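You operate a simulated robot arm through the tools that you are given. There is no shell and no other tool.

Carry out the task below with a simulated robot arm. There is one attempt and no reset: what you move stays moved.

## Task
Set the grease switch to one, close the relief valve, pump three strokes, then let the pressure off.
Fine: relief valve open again, switch back to off. Where these are worked on the way, their far stop is far enough and under half their travel is too little: relief valve.

The check looks at the end state, three seconds after you hand in, the way a careful person would. Anything else that was tipped, shoved, dropped, spilled or broken makes it a failure.

## Robot
A 6-joint arm with a fingered hand, fixed in place. Base frame: the origin is at the foot of the arm, x ahead of it, y to its left, z up. Readings come in mm, degrees, newtons and seconds.
With the tool pointing down near the work surface it reaches from about 320 to 740 mm from the base axis. Its first joint turns from -115.0 to 115.0 degrees. Payload 4 kg.
The tool frame sits at the grasp point between the pads (the TCP): z along the fingers, y along the line on which they close. The tips reach 26 mm beyond it. The gripper opens to 132 mm. The gripper's body begins 73 mm behind the TCP. The gripper is a hand of 4 fingers: y runs from the thumb to the fingers, the wrist lies at [0, 0, -239] in the tool frame, and closing takes about 1.5 s.
Orientation is that of the tool frame in the base frame, as a unit quaternion [x, y, z, w]. With the fingers straight down and closing along the base's y, the tool's x points along the base's -x, its y along +y and its z along -z.

## Interface
- The arm moves only by the tool move_arm. Its argument "steps" is one flat list of numbers, 6 for each row, row after row: the shift along the tool's x, y, z in units of 25 mm (1.0 is 25 mm), then the turn, a rotation vector about the tool's x, y, z in units of 4 degrees (1.0 is 4 degrees). In form: [tx, ty, tz, ax, ay, az, tx, ty, tz, ax, ay, az, ...]. A call has 1 to 20 rows; each row shifts and turns the commanded pose from where the row before left it, along the tool's axes as they then stand. "claw" is the gripper command, from -1 (fully open) to 1 (shut), values between in proportion, set as the call begins (left out, the last holds). A call with a number of a shift or a turn outside -1 to 1 is refused whole. A row lasts 0.2 s, in which the tool goes at most 50 mm and 8.6 degrees; a call with a longer step from one row to the next is refused whole, and so is a gripper value outside its range. A pose out of reach is approached as far as the arm can. The call stops where the force on the tool passes 40 N (or 10 N more than at its start, if that is more) or the arm is blocked; 0.2 s more then pass. The fingers move at their own pace (about 153 mm/s each) and stop on an object; they squeeze with about 26 N. The grip force told is the motor's: it shows also when the fingers shut on nothing. Time passes only in rows, and 0.2 s behind the last, so rows that do not move let the fingers close. The reply holds the time, the measured pose of the TCP, the force on the tool along the base axes, the opening and the grip force, in the units named above and with some noise, with the torque about the TCP (base axes, N m) and any sound that the robot's microphone picked up, and new pictures: "pictures" is both (left out), scene, wrist or none.
- Cameras (640 x 400 px; columns grow to the right, rows downward): "scene" is fixed at [206.9, 498.3, 1575]; the picture's right is [-1.00, 0.03, 0.00], its down [0.01, 0.49, -0.87] and it looks along [-0.02, -0.87, -0.49] (base axes); focal length 360 px, centre (320, 200). "wrist" rides on the gripper at [69, 2, -97] in the tool frame; the picture's right is [-0.02, 1.00, 0.00], its down [-0.82, -0.02, -0.58] and it looks along [-0.58, -0.01, 0.82] (tool axes); focal length 270 px, centre (320, 200). There is no depth. A picture from a camera that has moved, and an enlarged one, comes with that camera's place and axes in the base frame and with its lens. The place of the scene camera against the robot may be out by one fixed shift of up to 25 mm in any direction.
- lift_body(by): slides the trunk up (or, below 0, down) by that many mm; the arm rides with it, the base frame stays. It gives what a move gives, with no picture.
- curl_fingers(finger1, finger2, finger3, thumb_bend): sets how far each is bent, from 0 (flat) to 100 (curled in); at 30 the hand is open as for a grip, at 70 the pads meet at the TCP. One left out holds its place. A second passes; each finger stops where it meets its share of the squeeze, and holds until it gets a number again. A gripper value or a shape takes the hand back. It gives what a move gives, with no picture; readings hold the bend of each and the force on the fingers (four entries, about 0 where the hand has none), thumb and palm.
- grasp_type(shape): the hand has 4 fingers and takes this shape, open, in about a second: jaw (thumb against the fingers, like two jaws); tri (thumb and two fingers); tip (a fingertip pinch); poke (one finger out to press); point (the index stretched); flat (the hand flat); cup (the hand cupped); fist (a fist). The gripper value then closes the fingers along that shape, each until it touches; the sizes above hold for jaw. It gives what a move gives, with no picture.
- close_up(camera, box): a new picture of the part [left, top, right, bottom] of that camera's present view, enlarged. It takes no simulated time.
- sign_off(): hands the job in; it is judged then, once.

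Nothing tells you positions but the pictures and the camera data. Unless the task says otherwise, let go and move clear before handing in.

The tools are called as name(argument=value, ...) on one line, values as JSON. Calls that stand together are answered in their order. move_arm: Moves the arm, as the interface text tells. Its arguments: {"type":"object","properties":{"steps":{"type":"array"},"claw":{"type":"number"},"pictures":{"type":"string","enum":["both","scene","wrist","none"]}},"required":["steps"]} The other tools are called the same way: lift_body (by) slides the trunk up or down; grasp_type (shape) gives the hand a shape; curl_fingers (finger1, finger2, finger3, thumb_bend) moves the fingers one by one; close_up (camera, box) takes an enlarged picture of a part of a camera's view; sign_off () hands the job in.

At the start:

```text
clock: 0.0
ee_pos: [249.4, -324.2, 1236.1]
tool_rot: [0.0, 1.0, 0.0, -0.001]
force: [-0.8, 0.9, 0.0]
ft_torque: [0.02, 0.02, 0.01]
width: 131.8
gripper_force: 0.0
shape: jaw
bend: [30.0, 30.0, 30.0, 30.0]
finger forces: [0.0, 0.1, 0.0, 0.0, 0.0, 0.0]
trunk travel left (down, up): [-900.0, 90.0]
```

scene: 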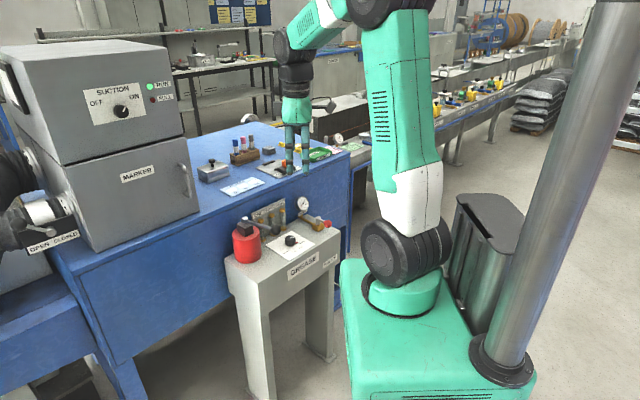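
wrist: 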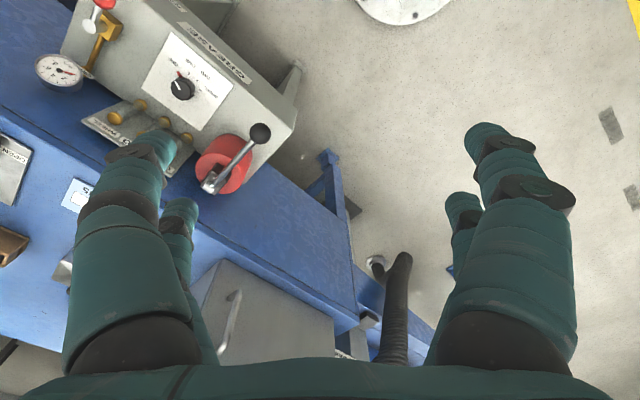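

I see a grease stand with a rotary switch, a red pump with a lever, a gauge and a brass relief valve with a red knob. I'll enlarge the views before moving anything.

close_up(camera="scene", box=[220, 180, 360, 290])

close_up(camera="wrist", box=[30, 0, 310, 200])

close_up(camera="wrist", box=[140, 30, 240, 130])

```text
3.64 times, centred on (290, 235) of scene
camera zoom: at [206.9, 498.3, 1575.0], right [-1.0, 0.03, 0.0], down [0.01, 0.49, -0.87], along [-0.02, -0.87, -0.49], focal length 1308 px, centre (429, 73)
```

zoom: 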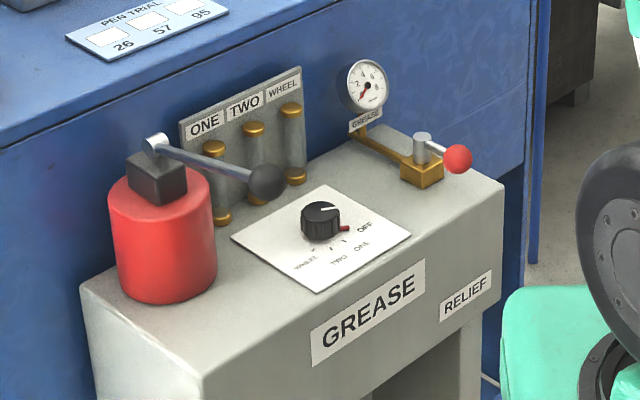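

```text
2.00 times, centred on (170, 100) of wrist
camera zoom: at [182.0, -322.6, 1333.3], right [0.02, 1.0, 0.0], down [0.82, -0.02, 0.58], along [0.58, -0.01, -0.82], focal length 541 px, centre (620, 400)
```

zoom: 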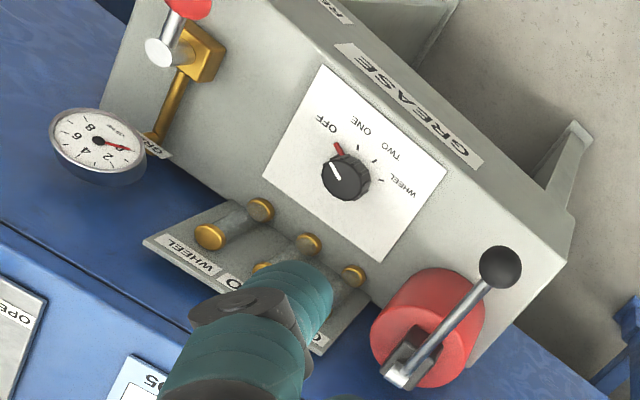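

```text
4.00 times, centred on (190, 80) of wrist
camera zoom: at [182.0, -322.6, 1333.3], right [0.02, 1.0, 0.0], down [0.82, -0.02, 0.58], along [0.58, -0.01, -0.82], focal length 1081 px, centre (840, 680)
```

zoom: 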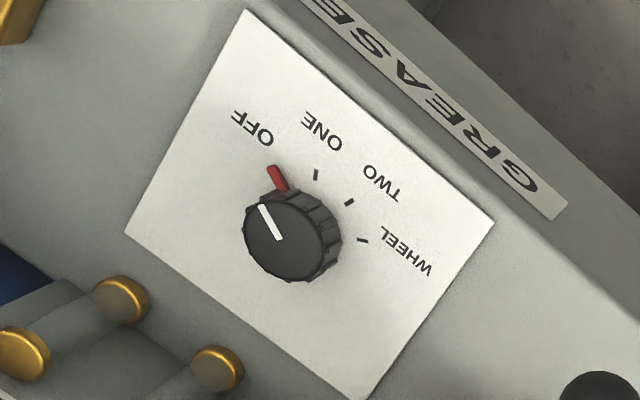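

The grease stand is to the robot's right: knob near (295,-575,810), lever ball near (324,-410,960), relief stem near (192,-676,835). I'll move the hand to a viewing pose above and in front of the stand, turned 45° to line up with it.

move_arm(steps=[0.393, -0.973, 0.707, 0, 0, 0, 0.393, -0.973, 0.707, 0, 0, 0, 0.393, -0.973, 0.707, 0, 0, 0, 0.393, -0.973, 0.707, 0, 0, 0, 0.393, -0.973, 0.707, 0, 0, 0, 0.393, -0.973, 0.707, 0, 0, 0, 0, 0, 0, 0, 0, 0.9375, 0, 0, 0, 0, 0, 0.9375, 0, 0, 0, 0, 0, 0.9375, 0, 0, 0, 0, 0, 0.9375, 0, 0, 0, 0, 0, 0.9375, 0, 0, 0, 0, 0, 0.9375, 0, 0, 0, 0, 0, 0.9375, 0, 0, 0, 0, 0, 0.9375, 0, 0, 0, 0, 0, 0.9375, 0, 0, 0, 0, 0, 0.9375, 0, 0, 0, 0, 0, 0.9375, 0, 0, 0, 0, 0, 0.9375])

```text
clock: 3.8
ee_pos: [189.9, -469.2, 1128.4]
tool_rot: [0.383, 0.924, 0.0, -0.001]
force: [-0.9, -0.9, 0.1]
ft_torque: [-0.04, -0.01, -0.01]
width: 132.1
gripper_force: 0.1
shape: jaw
bend: [30.0, 30.0, 30.0, 30.0]
finger forces: [0.1, 0.0, 0.0, 0.0, 0.1, 0.1]
trunk travel left (down, up): [-900.0, 90.0]
camera wrist: at [144.3, -420.6, 1227.0], right [0.72, 0.69, 0.0], down [0.56, -0.59, 0.58], along [0.4, -0.42, -0.82], focal length 270 px, centre (320, 200)
```

scene: 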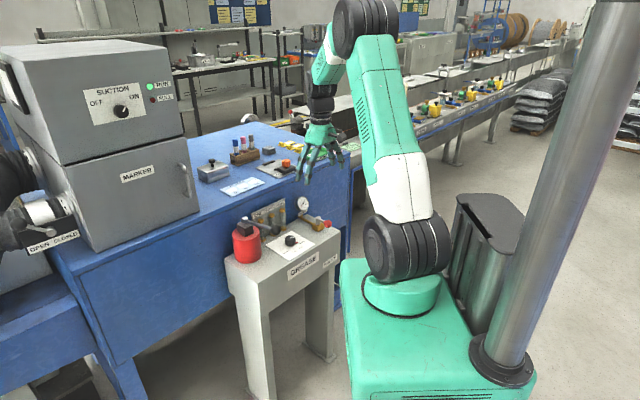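
wrist: 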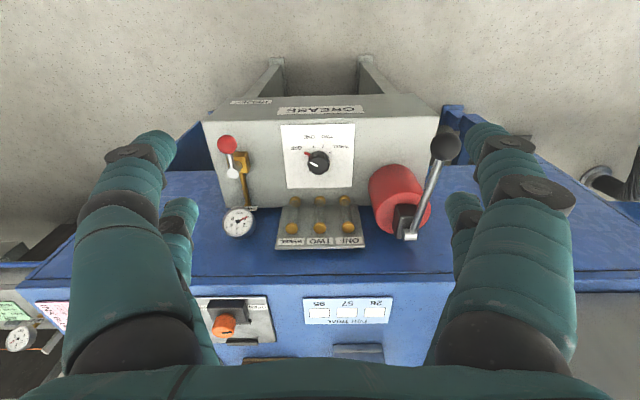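

The whole stand is now in view and lined up with the picture. I'll enlarge the main parts.

close_up(camera="wrist", box=[190, 90, 470, 260])

close_up(camera="wrist", box=[270, 110, 370, 200])

close_up(camera="wrist", box=[200, 120, 280, 250])

```text
2.29 times, centred on (330, 175) of wrist
camera zoom: at [144.3, -420.6, 1227.0], right [0.72, 0.69, 0.0], down [0.56, -0.59, 0.58], along [0.4, -0.42, -0.82], focal length 618 px, centre (297, 257)
```

zoom: 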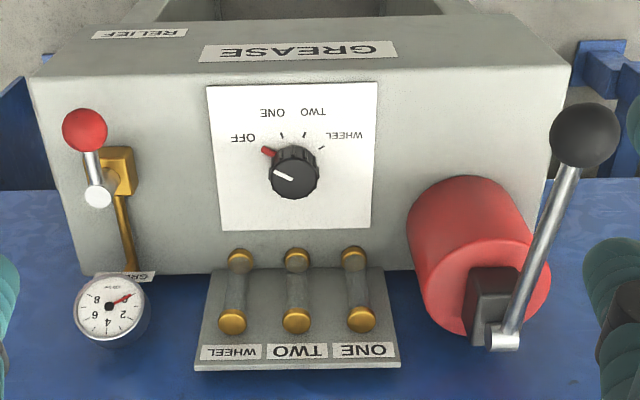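

```text
4.44 times, centred on (320, 155) of wrist
camera zoom: at [144.3, -420.6, 1227.0], right [0.72, 0.69, 0.0], down [0.56, -0.59, 0.58], along [0.4, -0.42, -0.82], focal length 1201 px, centre (320, 400)
```

zoom: 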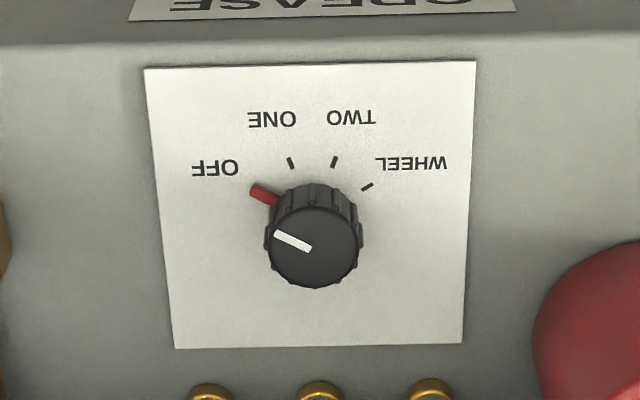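

```text
3.08 times, centred on (240, 185) of wrist
camera zoom: at [144.3, -420.6, 1227.0], right [0.72, 0.69, 0.0], down [0.56, -0.59, 0.58], along [0.4, -0.42, -0.82], focal length 832 px, centre (566, 246)
```

zoom: 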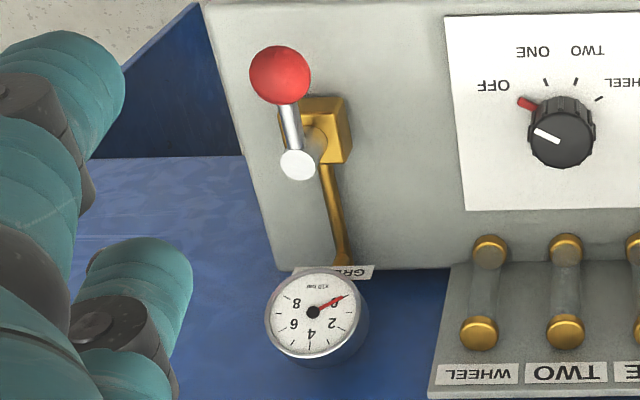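

The stand lines up with the tool axes, so I have good positions: the knob top is about 28 mm above its plate, and off→one is about 40° clockwise. Before grasping, I'll look at the hand itself.

close_up(camera="scene", box=[280, 90, 370, 200])

close_up(camera="wrist", box=[40, 100, 600, 400])

close_up(camera="scene", box=[270, 190, 340, 250])

```text
3.64 times, centred on (325, 145) of scene
camera zoom: at [206.9, 498.3, 1575.0], right [-1.0, 0.03, 0.0], down [0.01, 0.49, -0.87], along [-0.02, -0.87, -0.49], focal length 1308 px, centre (302, 400)
```

zoom: 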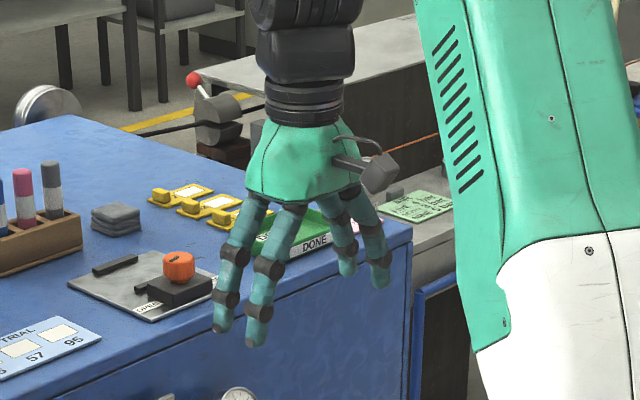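

```text
1.14 times, centred on (320, 250) of wrist
camera zoom: at [144.3, -420.6, 1227.0], right [0.72, 0.69, 0.0], down [0.56, -0.59, 0.58], along [0.4, -0.42, -0.82], focal length 309 px, centre (320, 143)
```

zoom: 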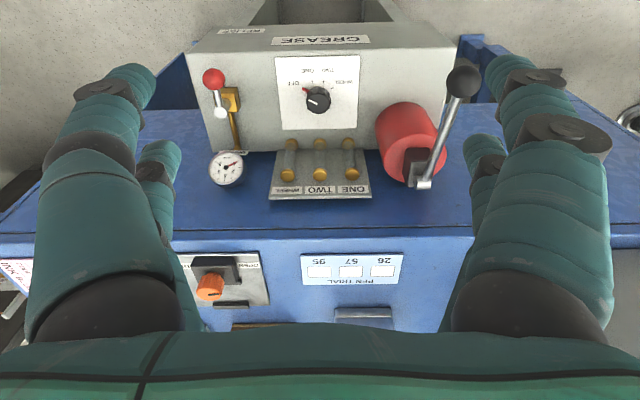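

```text
6.67 times, centred on (305, 220) of scene
camera zoom: at [206.9, 498.3, 1575.0], right [-1.0, 0.03, 0.0], down [0.01, 0.49, -0.87], along [-0.02, -0.87, -0.49], focal length 2398 px, centre (420, 67)
```

zoom: 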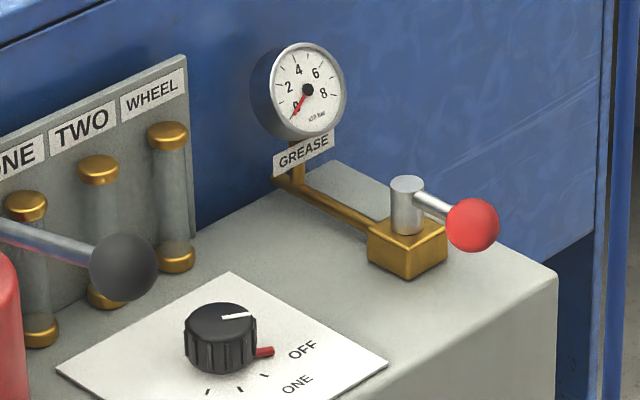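

The hand has two digits on each side, which suits a four-point grip on the knob. I'll move to about 80 mm above the knob and check the centring.

move_arm(steps=[-0.63, -0.02, 0.993, 0, 0, 0, -0.63, -0.02, 0.993, 0, 0, 0, -0.63, -0.02, 0.993, 0, 0, 0, -0.63, -0.02, 0.993, 0, 0, 0, -0.63, -0.02, 0.993, 0, 0, 0, -0.63, -0.02, 0.993, 0, 0, 0, -0.63, -0.02, 0.993, 0, 0, 0, -0.63, -0.02, 0.993, 0, 0, 0, -0.63, -0.02, 0.993, 0, 0, 0, -0.63, -0.02, 0.993, 0, 0, 0, 0, 0, 0, 0, 0, 0])

```text
clock: 6.2
ee_pos: [300.3, -586.1, 882.0]
tool_rot: [0.383, 0.924, -0.001, -0.001]
force: [-0.2, 0.5, -0.3]
ft_torque: [0.01, -0.01, -0.02]
width: 131.8
gripper_force: 0.0
shape: jaw
bend: [30.0, 30.0, 30.0, 30.0]
finger forces: [0.1, 0.1, 0.0, 0.0, 0.0, 0.0]
trunk travel left (down, up): [-900.0, 90.0]
camera wrist: at [252.6, -536.7, 979.2], right [0.72, 0.69, 0.0], down [0.56, -0.59, 0.58], along [0.4, -0.42, -0.82], focal length 270 px, centre (320, 200)
```

scene: 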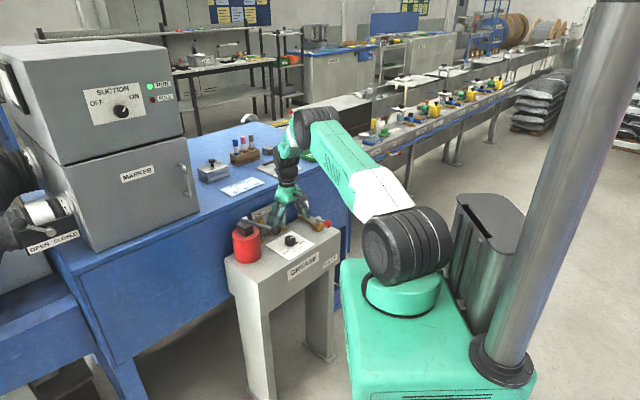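
wrist: 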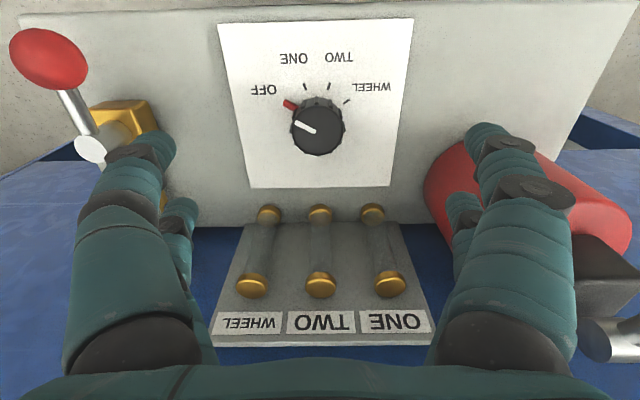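

The hand is centred over the knob to within about 4 mm, and clear of the pump cylinder and the relief valve. I'll lower it around the knob with the fingers open.

move_arm(steps=[0.14, 0, 0.72, 0, 0, 0, 0, 0, 0.72, 0, 0, 0, 0, 0, 0.72, 0, 0, 0, 0, 0, 0.72, 0, 0, 0, 0, 0, 0, 0, 0, 0])

```text
clock: 7.4
ee_pos: [296.2, -583.2, 811.6]
tool_rot: [0.382, 0.924, 0.0, -0.001]
force: [0.7, 0.2, -0.5]
ft_torque: [0.0, -0.02, -0.03]
width: 131.8
gripper_force: 0.0
shape: jaw
bend: [30.0, 30.0, 30.0, 30.0]
finger forces: [0.0, 0.1, 0.1, 0.0, 0.0, 0.0]
trunk travel left (down, up): [-900.0, 90.0]
camera wrist: at [248.5, -533.7, 907.5], right [0.72, 0.69, 0.0], down [0.56, -0.59, 0.58], along [0.4, -0.42, -0.82], focal length 270 px, centre (320, 200)
```

scene: 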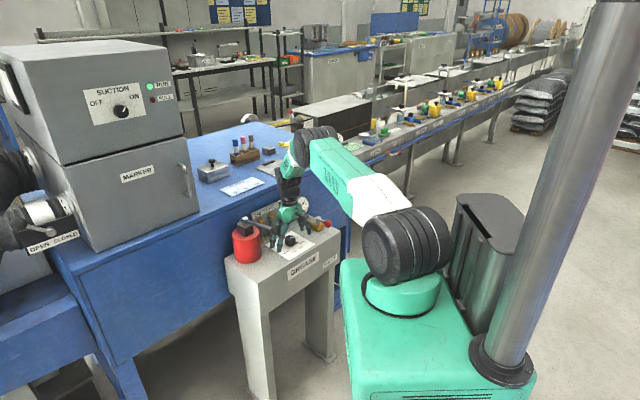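
wrist: 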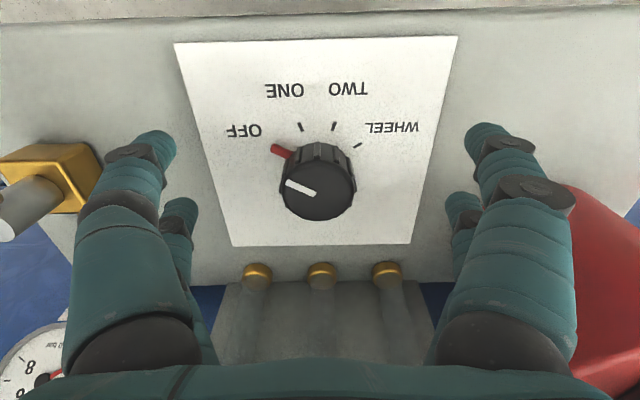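

The knob sits between the fingers and is centred within about 2 mm. I'll lower another 5 mm and close on it.

move_arm(steps=[0.05, 0, 0.2, 0, 0, 0, 0, 0, 0, 0, 0, 0, 0, 0, 0, 0, 0, 0, 0, 0, 0, 0, 0, 0, 0, 0, 0, 0, 0, 0, 0, 0, 0, 0, 0, 0, 0, 0, 0, 0, 0, 0, 0, 0, 0, 0, 0, 0], claw=1, pictures="wrist")

```text
clock: 9.2
ee_pos: [293.7, -582.6, 805.4]
tool_rot: [0.382, 0.924, -0.001, -0.001]
force: [3.1, -1.8, -3.6]
ft_torque: [0.04, 0.02, 0.06]
width: 0.8
gripper_force: 26.0
shape: jaw
bend: [61.0, 73.0, 73.0, 70.0]
finger forces: [0.0, 22.7, 22.5, 0.0, 0.0, 0.1]
trunk travel left (down, up): [-900.0, 90.0]
camera wrist: at [247.8, -532.9, 901.9], right [0.72, 0.69, 0.0], down [0.56, -0.59, 0.58], along [0.4, -0.42, -0.82], focal length 270 px, centre (320, 200)
```

wrist: 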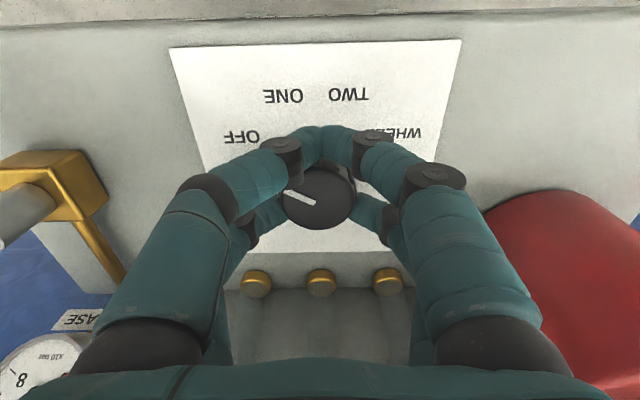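

The digits closed around the knob in front and behind it, without a firm grip across it. I'll open, back off upward, and try the fingertip shape.

move_arm(steps=[0, 0, 0, 0, 0, 0, 0, 0, 0, 0, 0, 0, 0, 0, 0, 0, 0, 0, 0, 0, 0, 0, 0, 0, 0, 0, 0, 0, 0, 0, 0, 0, 0, 0, 0, 0, 0, 0, 0, 0, 0, 0, 0, 0, 0, 0, 0, 0, 0, 0, -0.8, 0, 0, 0, 0, 0, -0.8, 0, 0, 0, 0, 0, -0.8, 0, 0, 0, 0, 0, -0.8, 0, 0, 0], claw=-1, pictures="none")

grasp_type(shape="tip")

move_arm(steps=[0, 0, 0, 0, 0, 0])

```text
clock: 11.8
ee_pos: [293.8, -582.0, 883.8]
tool_rot: [0.383, 0.924, -0.001, -0.001]
force: [-0.4, 0.4, -1.3]
ft_torque: [0.01, -0.01, 0.0]
width: 131.9
gripper_force: 0.1
shape: jaw
bend: [30.0, 30.0, 30.0, 30.0]
finger forces: [0.0, 0.1, 0.0, 0.1, 0.0, 0.0]
trunk travel left (down, up): [-900.0, 90.0]
```

```text
clock: 12.7
ee_pos: [294.1, -582.3, 882.9]
tool_rot: [0.382, 0.924, 0.0, -0.001]
force: [0.1, 0.5, 0.8]
ft_torque: [-0.03, -0.01, -0.01]
width: 132.3
gripper_force: 0.1
shape: tip
bend: [30.0, 30.0, 30.0, 30.0]
finger forces: [0.1, 0.0, 0.0, 0.0, 0.1, 0.0]
trunk travel left (down, up): [-900.0, 90.0]
```

```text
clock: 13.1
ee_pos: [294.9, -582.4, 883.7]
tool_rot: [0.383, 0.924, 0.0, -0.001]
force: [-0.6, 0.6, -0.4]
ft_torque: [0.02, 0.0, 0.0]
width: 132.1
gripper_force: 0.1
shape: tip
bend: [30.0, 30.0, 30.0, 30.0]
finger forces: [0.0, 0.0, 0.0, 0.2, 0.1, 0.1]
trunk travel left (down, up): [-900.0, 90.0]
camera wrist: at [247.5, -533.1, 980.6], right [0.72, 0.69, 0.0], down [0.56, -0.59, 0.58], along [0.4, -0.42, -0.82], focal length 270 px, centre (320, 200)
```

scene: 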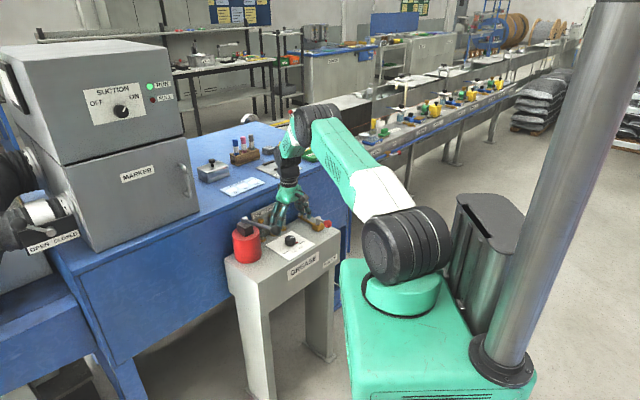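
wrist: 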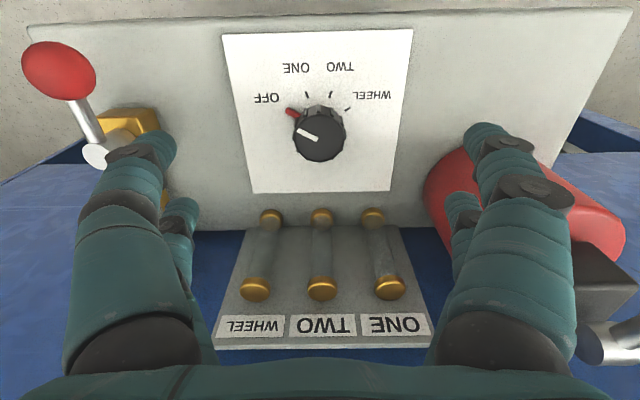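

The tip shape looks the same as jaw when open. I'll close it part way in the air to see which digits move and how they meet.

move_arm(steps=[0, 0, 0, 0, 0, 0, 0, 0, 0, 0, 0, 0, 0, 0, 0, 0, 0, 0, 0, 0, 0, 0, 0, 0, 0, 0, 0, 0, 0, 0, 0, 0, 0, 0, 0, 0], claw=0.5, pictures="wrist")

```text
clock: 14.5
ee_pos: [294.3, -581.7, 884.2]
tool_rot: [0.383, 0.924, 0.0, -0.001]
force: [-0.5, 0.1, -0.3]
ft_torque: [0.02, -0.01, 0.0]
width: 33.1
gripper_force: 0.0
shape: tip
bend: [73.0, 73.0, 73.0, 70.0]
finger forces: [0.0, 0.0, 0.0, 0.1, 0.0, 0.1]
trunk travel left (down, up): [-900.0, 90.0]
camera wrist: at [247.5, -533.2, 980.6], right [0.72, 0.69, 0.0], down [0.56, -0.59, 0.58], along [0.4, -0.42, -0.82], focal length 270 px, centre (320, 200)
```

wrist: 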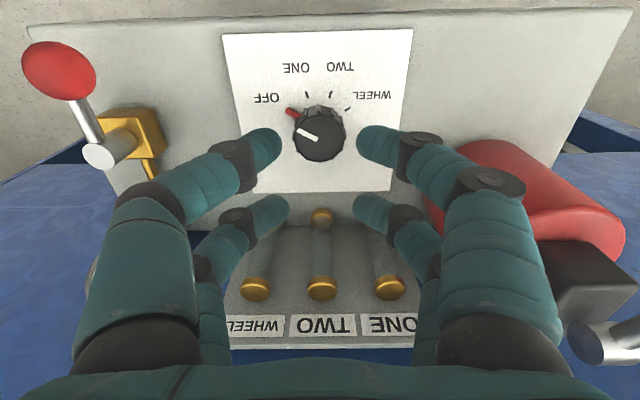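

The digits are in two pairs, 20 mm ahead of and behind the TCP, so the knob slipped between them. I'll shift the hand back 24 mm so the front pair straddles the knob, then lower with a moderate opening.

move_arm(steps=[-0.476, 0.02, 0, 0, 0, 0, -0.476, 0, 0, 0, 0, 0, 0, 0, 0.7, 0, 0, 0, 0, 0, 0.7, 0, 0, 0, 0, 0, 0.7, 0, 0, 0, 0, 0, 0, 0, 0, 0], claw=0.1, pictures="wrist")

```text
clock: 15.9
ee_pos: [312.3, -598.6, 833.5]
tool_rot: [0.383, 0.924, -0.001, -0.001]
force: [0.9, 0.2, 0.9]
ft_torque: [-0.01, 0.0, 0.0]
width: 58.9
gripper_force: 0.0
shape: tip
bend: [73.0, 73.0, 73.0, 70.0]
finger forces: [0.0, 0.1, 0.1, 0.1, 0.1, 0.0]
trunk travel left (down, up): [-900.0, 90.0]
camera wrist: at [265.8, -549.2, 930.4], right [0.72, 0.69, 0.0], down [0.56, -0.59, 0.58], along [0.4, -0.42, -0.82], focal length 270 px, centre (320, 200)
```

wrist: 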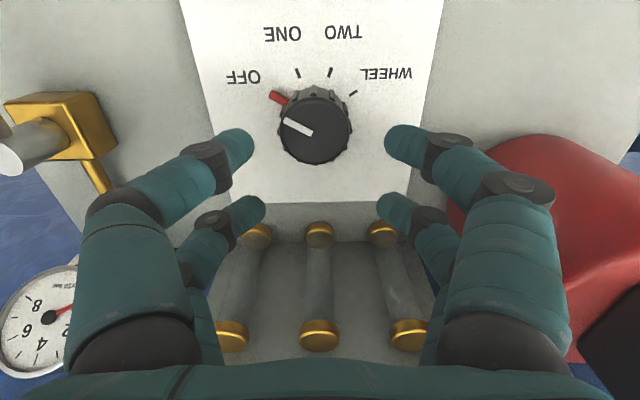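

The front pair is now lined up with the knob. I'll lower the last 28 mm, then look before closing.

move_arm(steps=[0, 0, 0.38, 0, 0, 0, 0, 0, 0.38, 0, 0, 0, 0, 0, 0.38, 0, 0, 0, 0, 0, 0, 0, 0, 0], pictures="wrist")

```text
clock: 16.9
ee_pos: [311.9, -599.3, 804.8]
tool_rot: [0.383, 0.924, 0.0, -0.001]
force: [0.6, -0.1, 0.8]
ft_torque: [0.0, 0.01, -0.05]
width: 59.1
gripper_force: 0.1
shape: tip
bend: [73.0, 73.0, 73.0, 70.0]
finger forces: [0.1, 0.1, 0.0, 0.0, 0.1, 0.0]
trunk travel left (down, up): [-900.0, 90.0]
camera wrist: at [265.6, -549.6, 900.9], right [0.72, 0.69, 0.0], down [0.56, -0.59, 0.58], along [0.4, -0.42, -0.82], focal length 270 px, centre (320, 200)
```

wrist: 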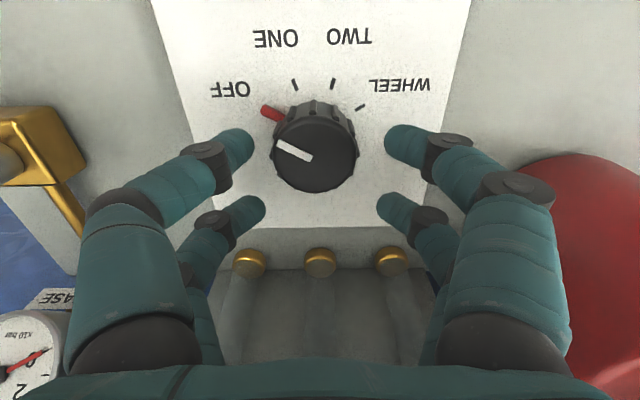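

The front fingertips straddle the knob at the right height. Closing now.

move_arm(steps=[0, 0, 0, 0, 0, 0, 0, 0, 0, 0, 0, 0, 0, 0, 0, 0, 0, 0, 0, 0, 0, 0, 0, 0, 0, 0, 0, 0, 0, 0], claw=1, pictures="wrist")

```text
clock: 18.1
ee_pos: [311.5, -598.7, 803.5]
tool_rot: [0.383, 0.924, 0.0, -0.001]
force: [-2.0, 1.7, -2.2]
ft_torque: [0.01, 0.04, 0.01]
width: 17.1
gripper_force: 25.4
shape: tip
bend: [73.0, 62.0, 62.0, 70.0]
finger forces: [22.7, 0.1, 0.0, 0.0, 23.1, 0.0]
trunk travel left (down, up): [-900.0, 90.0]
camera wrist: at [265.4, -549.5, 900.6], right [0.72, 0.69, 0.0], down [0.56, -0.59, 0.58], along [0.4, -0.42, -0.82], focal length 270 px, centre (320, 200)
```

wrist: 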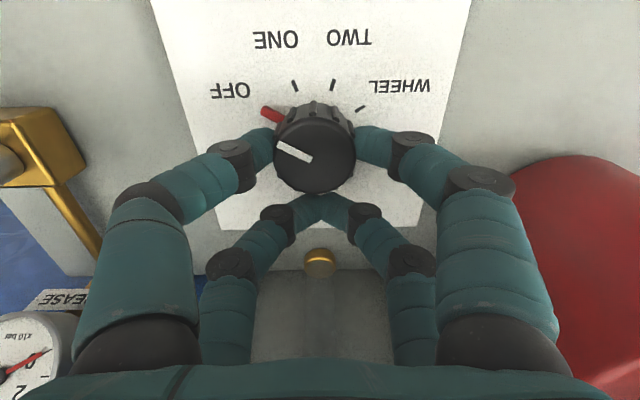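

The front pair is touching both sides of the knob, though little force shows there. I'll try a small 12° turn about the knob axis to see if it follows.

move_arm(steps=[0.002, -0.057, 0, 0, 0, 1, 0.002, -0.057, 0, 0, 0, 1, 0.002, -0.057, 0, 0, 0, 1, 0, 0, 0, 0, 0, 0], pictures="wrist")

```text
clock: 19.1
ee_pos: [309.2, -601.1, 804.4]
tool_rot: [0.477, 0.879, 0.0, -0.001]
force: [2.6, 3.2, -1.5]
ft_torque: [0.03, -0.05, -0.05]
width: 17.2
gripper_force: 26.9
shape: tip
bend: [73.0, 62.0, 62.0, 70.0]
finger forces: [25.9, 0.1, 0.1, 0.0, 22.3, 0.0]
trunk travel left (down, up): [-900.0, 90.0]
camera wrist: at [274.2, -542.9, 900.4], right [0.85, 0.52, 0.0], down [0.43, -0.7, 0.58], along [0.3, -0.49, -0.82], focal length 270 px, centre (320, 200)
```

wrist: 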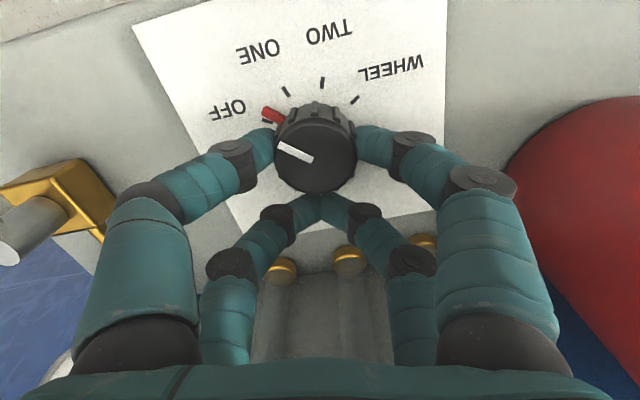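

The knob and its red index are turning with the hand. I'll go on to about 40° in total.

move_arm(steps=[0.002, -0.057, 0, 0, 0, 1, 0.002, -0.057, 0, 0, 0, 1, 0.002, -0.057, 0, 0, 0, 1, 0.002, -0.057, 0, 0, 0, 1, 0.002, -0.057, 0, 0, 0, 1, 0.002, -0.057, 0, 0, 0, 1, 0.002, -0.057, 0, 0, 0, 1, 0, 0, 0, 0, 0, 0], pictures="wrist")

close_up(camera="wrist", box=[220, 40, 420, 200])

```text
clock: 20.9
ee_pos: [300.5, -604.3, 803.9]
tool_rot: [0.676, 0.737, -0.002, -0.001]
force: [11.9, 0.2, -2.2]
ft_torque: [-0.02, -0.28, -0.19]
width: 15.9
gripper_force: 25.6
shape: tip
bend: [73.0, 62.0, 62.0, 70.0]
finger forces: [29.9, 0.0, 0.0, 0.0, 18.3, 0.0]
trunk travel left (down, up): [-900.0, 90.0]
camera wrist: at [296.5, -535.9, 900.4], right [1.0, 0.06, 0.0], down [0.05, -0.81, 0.58], along [0.03, -0.58, -0.82], focal length 270 px, centre (320, 200)
```

wrist: 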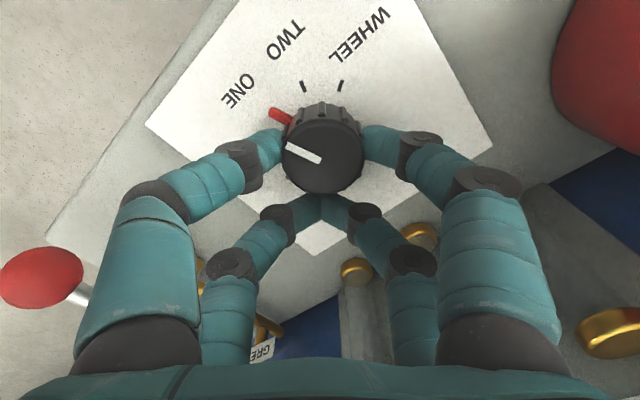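

```text
2.50 times, centred on (320, 120) of wrist
camera zoom: at [296.5, -535.9, 900.4], right [1.0, 0.06, 0.0], down [0.05, -0.81, 0.58], along [0.03, -0.58, -0.82], focal length 676 px, centre (320, 400)
```

zoom: 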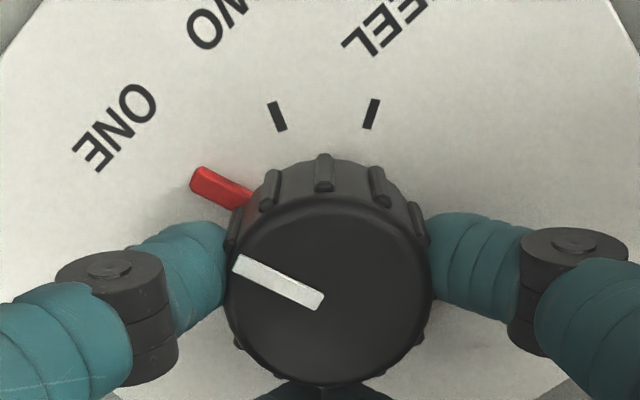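

The red index now covers the ONE tick. I'll open and lift clear, then check that it stays there.

move_arm(steps=[0, 0, 0, 0, 0, 0, 0, 0, 0, 0, 0, 0, 0, 0, 0, 0, 0, 0, 0, 0, 0, 0, 0, 0, 0, 0, -0.6, 0, 0, 0, 0, 0, -0.8, 0, 0, 0, 0, 0, -0.9, 0, 0, 0, 0, 0, -0.9, 0, 0, 0], claw=0, pictures="wrist")

close_up(camera="wrist", box=[220, 20, 420, 180])

```text
clock: 22.7
ee_pos: [300.0, -603.3, 883.3]
tool_rot: [0.675, 0.738, -0.002, -0.001]
force: [1.2, -0.5, 0.5]
ft_torque: [0.01, 0.02, 0.04]
width: 65.6
gripper_force: 0.0
shape: tip
bend: [73.0, 73.0, 73.0, 70.0]
finger forces: [0.1, 0.1, 0.0, 0.0, 0.0, 0.1]
trunk travel left (down, up): [-900.0, 90.0]
camera wrist: at [296.4, -535.0, 980.5], right [1.0, 0.06, 0.0], down [0.05, -0.81, 0.58], along [0.03, -0.58, -0.82], focal length 270 px, centre (320, 200)
```

wrist: 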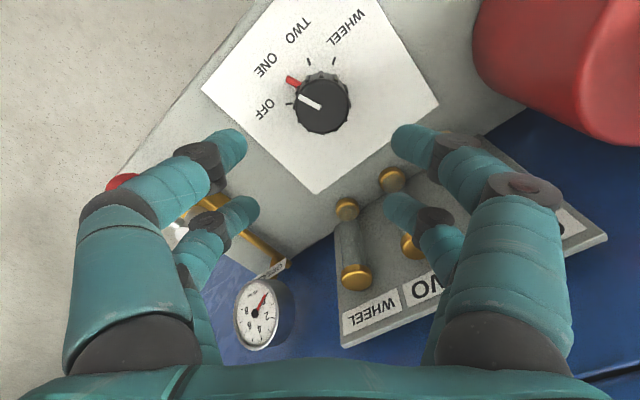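

```text
2.50 times, centred on (320, 100) of wrist
camera zoom: at [296.4, -535.0, 980.5], right [1.0, 0.06, 0.0], down [0.05, -0.81, 0.58], along [0.03, -0.58, -0.82], focal length 676 px, centre (320, 450)
```

zoom: 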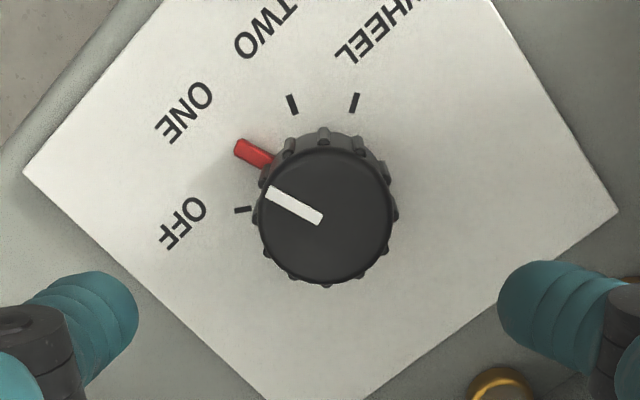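

The switch is at ONE. Next I'll move to a viewing pose in front of the relief valve, turning the hand back to line up with the stand.

move_arm(steps=[0, 0, -1, 0, 0, 0, 0, 0, -1, 0, 0, 0, 0.0355, -0.886, -0.085, 0, 0, 0, 0.0355, -0.886, -0.085, 0, 0, 0, 0.0355, -0.886, -0.085, 0, 0, 0, 0.0355, -0.886, -0.085, 0, 0, 0, 0.0355, -0.886, -0.085, 0, 0, 0, 0.0355, -0.886, -0.085, 0, 0, 0, 0.0355, -0.886, -0.085, 0, 0, 0, 0.0355, -0.886, -0.085, 0, 0, 0, 0, 0, 0, 0, 0, -1, 0, 0, 0, 0, 0, -1, 0, 0, 0, 0, 0, -1, 0, 0, 0, 0, 0, -1, 0, 0, 0, 0, 0, -1, 0, 0, 0, 0, 0, -1, 0, 0, 0, 0, 0, -1, 0, 0, 0, 0, 0, -1, 0, 0, 0, 0, 0, -1, 0, 0, 0, 0, 0, -1], claw=-0.2)

close_up(camera="wrist", box=[220, 60, 420, 280])

```text
clock: 26.9
ee_pos: [122.0, -612.8, 951.3]
tool_rot: [0.383, 0.924, 0.0, -0.001]
force: [0.4, 0.0, -0.8]
ft_torque: [0.01, 0.01, -0.02]
width: 78.6
gripper_force: 0.0
shape: tip
bend: [71.0, 71.0, 71.0, 70.0]
finger forces: [0.0, 0.0, 0.1, 0.0, 0.1, 0.0]
trunk travel left (down, up): [-900.0, 90.0]
camera wrist: at [76.3, -562.9, 1048.4], right [0.72, 0.69, 0.0], down [0.57, -0.59, 0.58], along [0.4, -0.42, -0.82], focal length 270 px, centre (320, 200)
```

scene: 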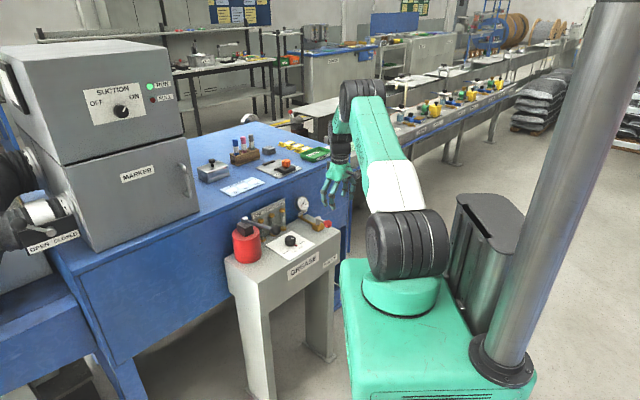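
wrist: 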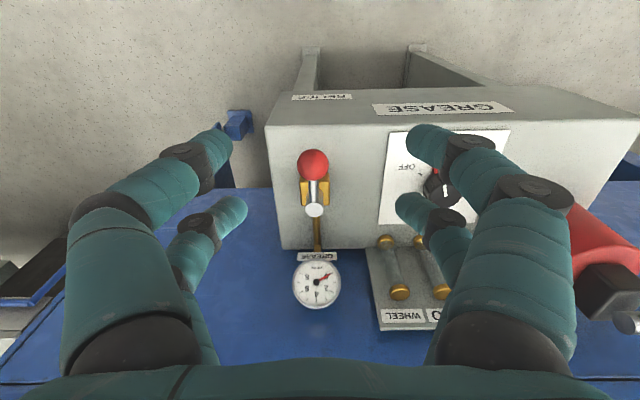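

```text
1.82 times, centred on (320, 170) of wrist
camera zoom: at [76.3, -562.9, 1048.4], right [0.72, 0.69, 0.0], down [0.57, -0.59, 0.58], along [0.4, -0.42, -0.82], focal length 491 px, centre (320, 254)
```

zoom: 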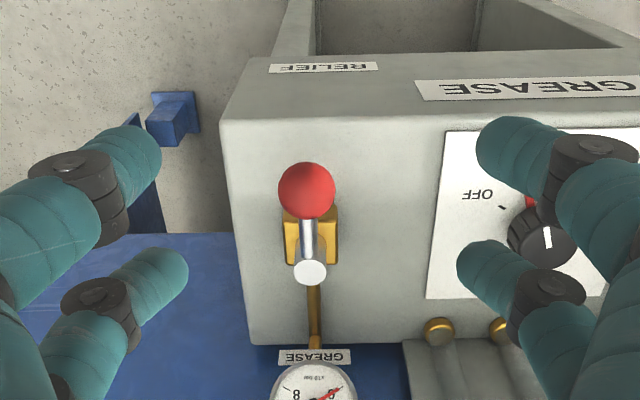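

The valve lever points straight forward from its stem, ball at about f=-576, e=-352, z=813 in stand axes. I'll bring the rear finger pair down around the ball with room on both sides.

move_arm(steps=[-0.72, -0.106, 0, 0, 0, 0, -0.72, -0.106, 0, 0, 0, 0, 0, 0, 0.9, 0, 0, 0, 0, 0, 0.9, 0, 0, 0, 0, 0, 0.9, 0, 0, 0, 0, 0, 0.7, 0, 0, 0, 0, 0, 0, 0, 0, 0], claw=-0.1)

```text
clock: 28.5
ee_pos: [143.7, -640.2, 867.2]
tool_rot: [0.383, 0.924, -0.001, -0.002]
force: [0.1, -0.9, -0.4]
ft_torque: [-0.01, 0.0, -0.01]
width: 73.2
gripper_force: 0.0
shape: tip
bend: [72.0, 72.0, 72.0, 70.0]
finger forces: [0.0, 0.1, 0.1, 0.0, 0.0, 0.0]
trunk travel left (down, up): [-900.0, 90.0]
camera wrist: at [97.5, -591.0, 964.2], right [0.72, 0.69, 0.0], down [0.56, -0.59, 0.58], along [0.4, -0.42, -0.82], focal length 270 px, centre (320, 200)
```

scene: 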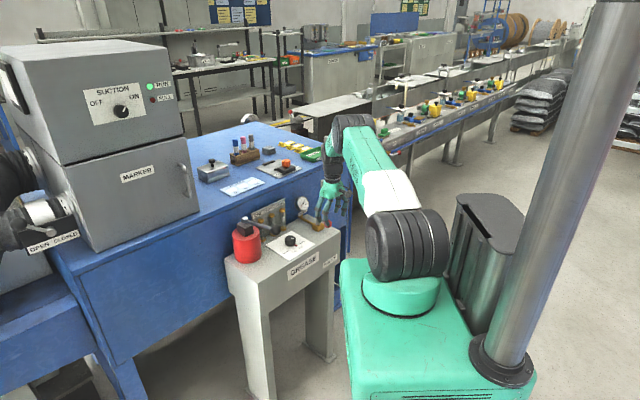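
wrist: 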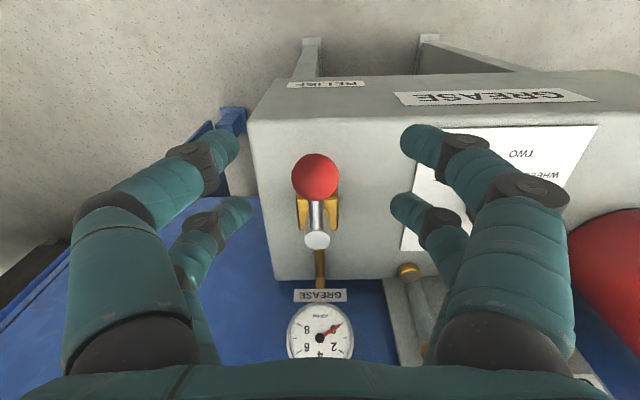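

The ball is within about 2 mm of the rear pair's centreline. I'll lower 41 mm around it.

move_arm(steps=[-0.03, -0.08, 0.41, 0, 0, 0, 0, 0, 0.41, 0, 0, 0, 0, 0, 0.41, 0, 0, 0, 0, 0, 0.41, 0, 0, 0, 0, 0, 0, 0, 0, 0])

```text
clock: 29.7
ee_pos: [143.4, -642.5, 824.7]
tool_rot: [0.382, 0.924, -0.001, -0.001]
force: [0.6, 0.1, 0.1]
ft_torque: [0.0, 0.03, 0.02]
width: 73.1
gripper_force: 0.1
shape: tip
bend: [72.0, 72.0, 72.0, 70.0]
finger forces: [0.1, 0.1, 0.0, 0.0, 0.1, 0.0]
trunk travel left (down, up): [-900.0, 90.0]
camera wrist: at [96.4, -592.7, 921.9], right [0.72, 0.69, 0.0], down [0.56, -0.59, 0.58], along [0.4, -0.42, -0.82], focal length 270 px, centre (320, 200)
```

scene: 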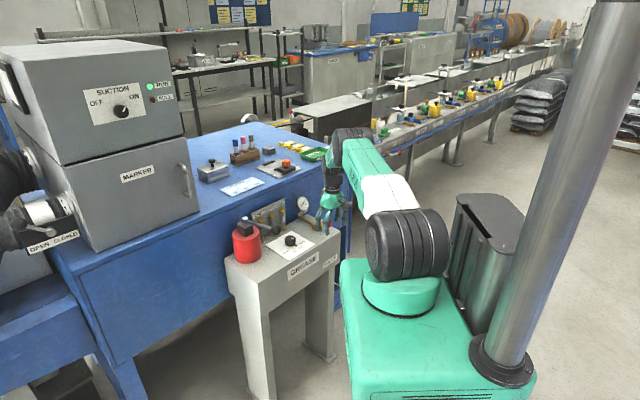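
wrist: 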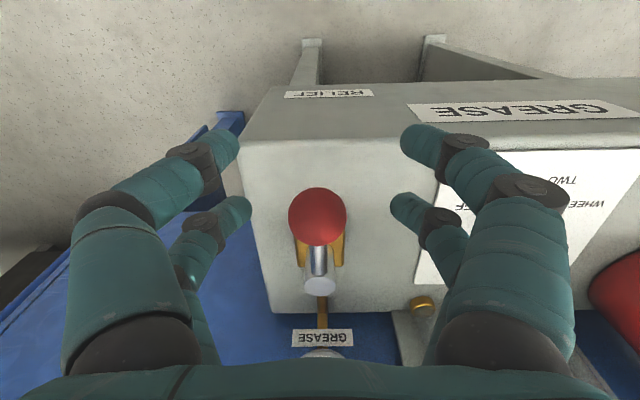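

The rear fingertips are level with the red ball on both sides. I'll narrow the gap to a loose cage without squeezing.

move_arm(steps=[0, 0, 0, 0, 0, 0, 0, 0, 0, 0, 0, 0, 0, 0, 0, 0, 0, 0, 0, 0, 0, 0, 0, 0], claw=0.42, pictures="wrist")

```text
clock: 30.7
ee_pos: [142.5, -642.9, 824.3]
tool_rot: [0.383, 0.924, -0.001, -0.001]
force: [0.0, 0.3, -0.3]
ft_torque: [0.05, -0.02, 0.01]
width: 38.4
gripper_force: 0.0
shape: tip
bend: [73.0, 73.0, 73.0, 70.0]
finger forces: [0.0, 0.1, 0.1, 0.1, 0.1, 0.1]
trunk travel left (down, up): [-900.0, 90.0]
camera wrist: at [96.4, -592.7, 921.9], right [0.72, 0.69, 0.0], down [0.56, -0.59, 0.58], along [0.4, -0.42, -0.82], focal length 270 px, centre (320, 200)
```

wrist: 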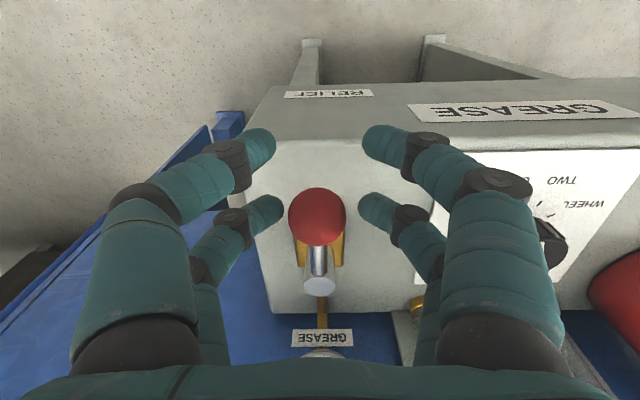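

The cage is in place. I'll test the clockwise direction first with a small turn about the valve stem, watching the force.

move_arm(steps=[-0.0068, 0.193, 0, 0, 0, 1, -0.0068, 0.193, 0, 0, 0, 1, -0.0068, 0.193, 0, 0, 0, 1, 0, 0, 0, 0, 0, 0], pictures="wrist")

```text
clock: 31.7
ee_pos: [154.6, -634.7, 825.9]
tool_rot: [0.477, 0.879, -0.002, -0.001]
force: [-2.3, -2.6, 0.7]
ft_torque: [-0.06, 0.02, -0.05]
width: 40.1
gripper_force: 0.0
shape: tip
bend: [73.0, 73.0, 72.0, 70.0]
finger forces: [0.1, 0.1, 2.9, 0.1, 0.0, 0.0]
trunk travel left (down, up): [-900.0, 90.0]
camera wrist: at [118.8, -575.7, 922.5], right [0.85, 0.52, 0.0], down [0.43, -0.7, 0.58], along [0.3, -0.49, -0.82], focal length 270 px, centre (320, 200)
```

wrist: 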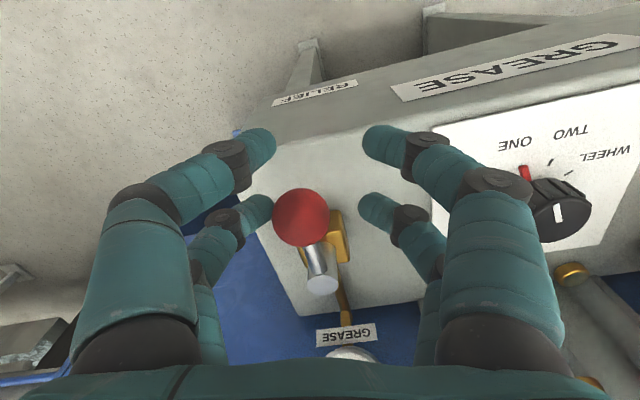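

The left finger is touching the ball with about 3 N. I'll turn a little more and see whether the lever gives.

move_arm(steps=[-0.0068, 0.193, 0, 0, 0, 1, -0.0068, 0.193, 0, 0, 0, 1, 0, 0, 0, 0, 0, 0], pictures="wrist")

close_up(camera="wrist", box=[220, 150, 420, 350])

```text
clock: 32.5
ee_pos: [163.1, -631.2, 825.3]
tool_rot: [0.538, 0.843, -0.002, -0.001]
force: [-5.7, -3.7, 1.5]
ft_torque: [-0.07, 0.08, -0.06]
width: 41.7
gripper_force: 0.1
shape: tip
bend: [73.0, 73.0, 71.0, 70.0]
finger forces: [0.0, 0.0, 5.2, 0.0, 0.0, 0.0]
trunk travel left (down, up): [-900.0, 90.0]
camera wrist: at [135.8, -567.0, 922.2], right [0.92, 0.4, 0.0], down [0.33, -0.75, 0.58], along [0.23, -0.53, -0.82], focal length 270 px, centre (320, 200)
```

wrist: 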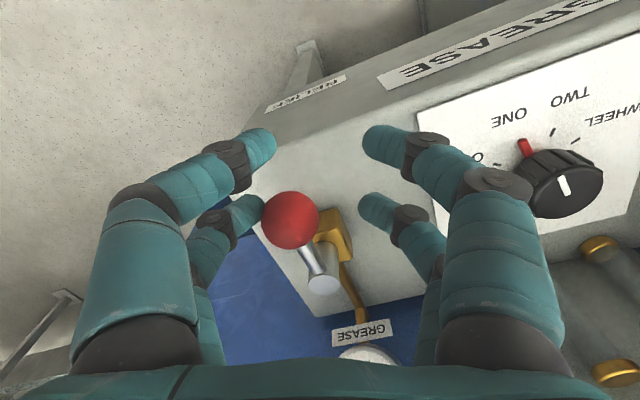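

```text
2.00 times, centred on (320, 250) of wrist
camera zoom: at [135.8, -567.0, 922.2], right [0.92, 0.4, 0.0], down [0.33, -0.75, 0.58], along [0.23, -0.53, -0.82], focal length 541 px, centre (320, 100)
```

zoom: 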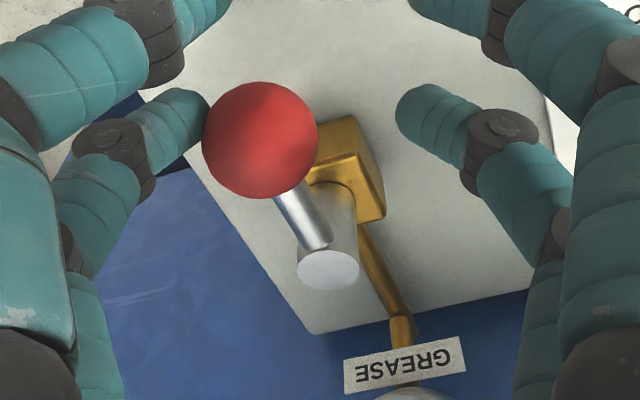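

The lever still lines up with its pipe at 7 N, so it seems stopped in this direction. I'll go back and test counter-clockwise.

move_arm(steps=[-0.0068, -0.193, 0, 0, 0, -1, -0.0068, -0.193, 0, 0, 0, -1, -0.0068, -0.193, 0, 0, 0, -1, -0.0068, -0.193, 0, 0, 0, -1, -0.0068, -0.193, 0, 0, 0, -1, -0.0068, -0.193, 0, 0, 0, -1, -0.0068, -0.193, 0, 0, 0, -1, -0.0068, -0.193, 0, 0, 0, -1, -0.0068, -0.193, 0, 0, 0, -1, 0, 0, 0, 0, 0, 0], pictures="wrist")

close_up(camera="wrist", box=[220, 150, 420, 350])

```text
clock: 34.7
ee_pos: [132.4, -659.6, 825.6]
tool_rot: [0.249, 0.968, 0.0, -0.002]
force: [0.6, 1.1, -0.4]
ft_torque: [0.01, 0.0, 0.03]
width: 38.6
gripper_force: 0.0
shape: tip
bend: [73.0, 73.0, 73.0, 70.0]
finger forces: [0.0, 0.6, 0.1, 0.0, 0.0, 0.0]
trunk travel left (down, up): [-900.0, 90.0]
camera wrist: at [73.4, -624.6, 922.7], right [0.51, 0.86, 0.0], down [0.71, -0.41, 0.58], along [0.5, -0.29, -0.82], focal length 270 px, centre (320, 200)
```

wrist: 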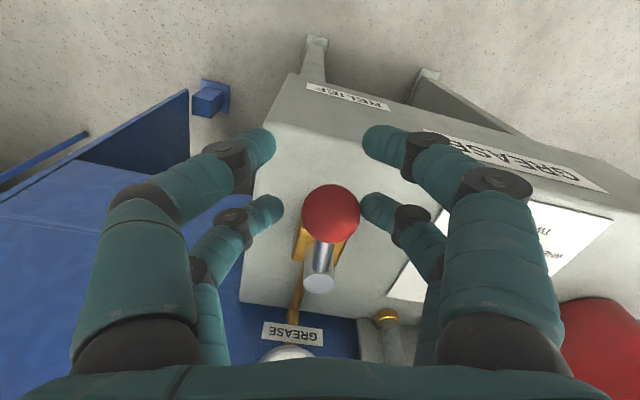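

```text
2.00 times, centred on (320, 250) of wrist
camera zoom: at [73.4, -624.6, 922.7], right [0.51, 0.86, 0.0], down [0.71, -0.41, 0.58], along [0.5, -0.29, -0.82], focal length 541 px, centre (320, 100)
```

zoom: 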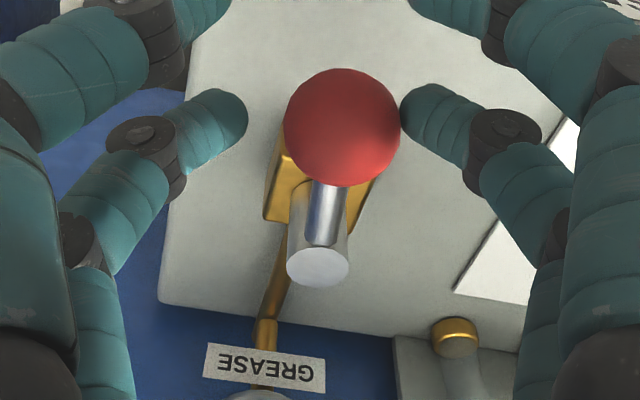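

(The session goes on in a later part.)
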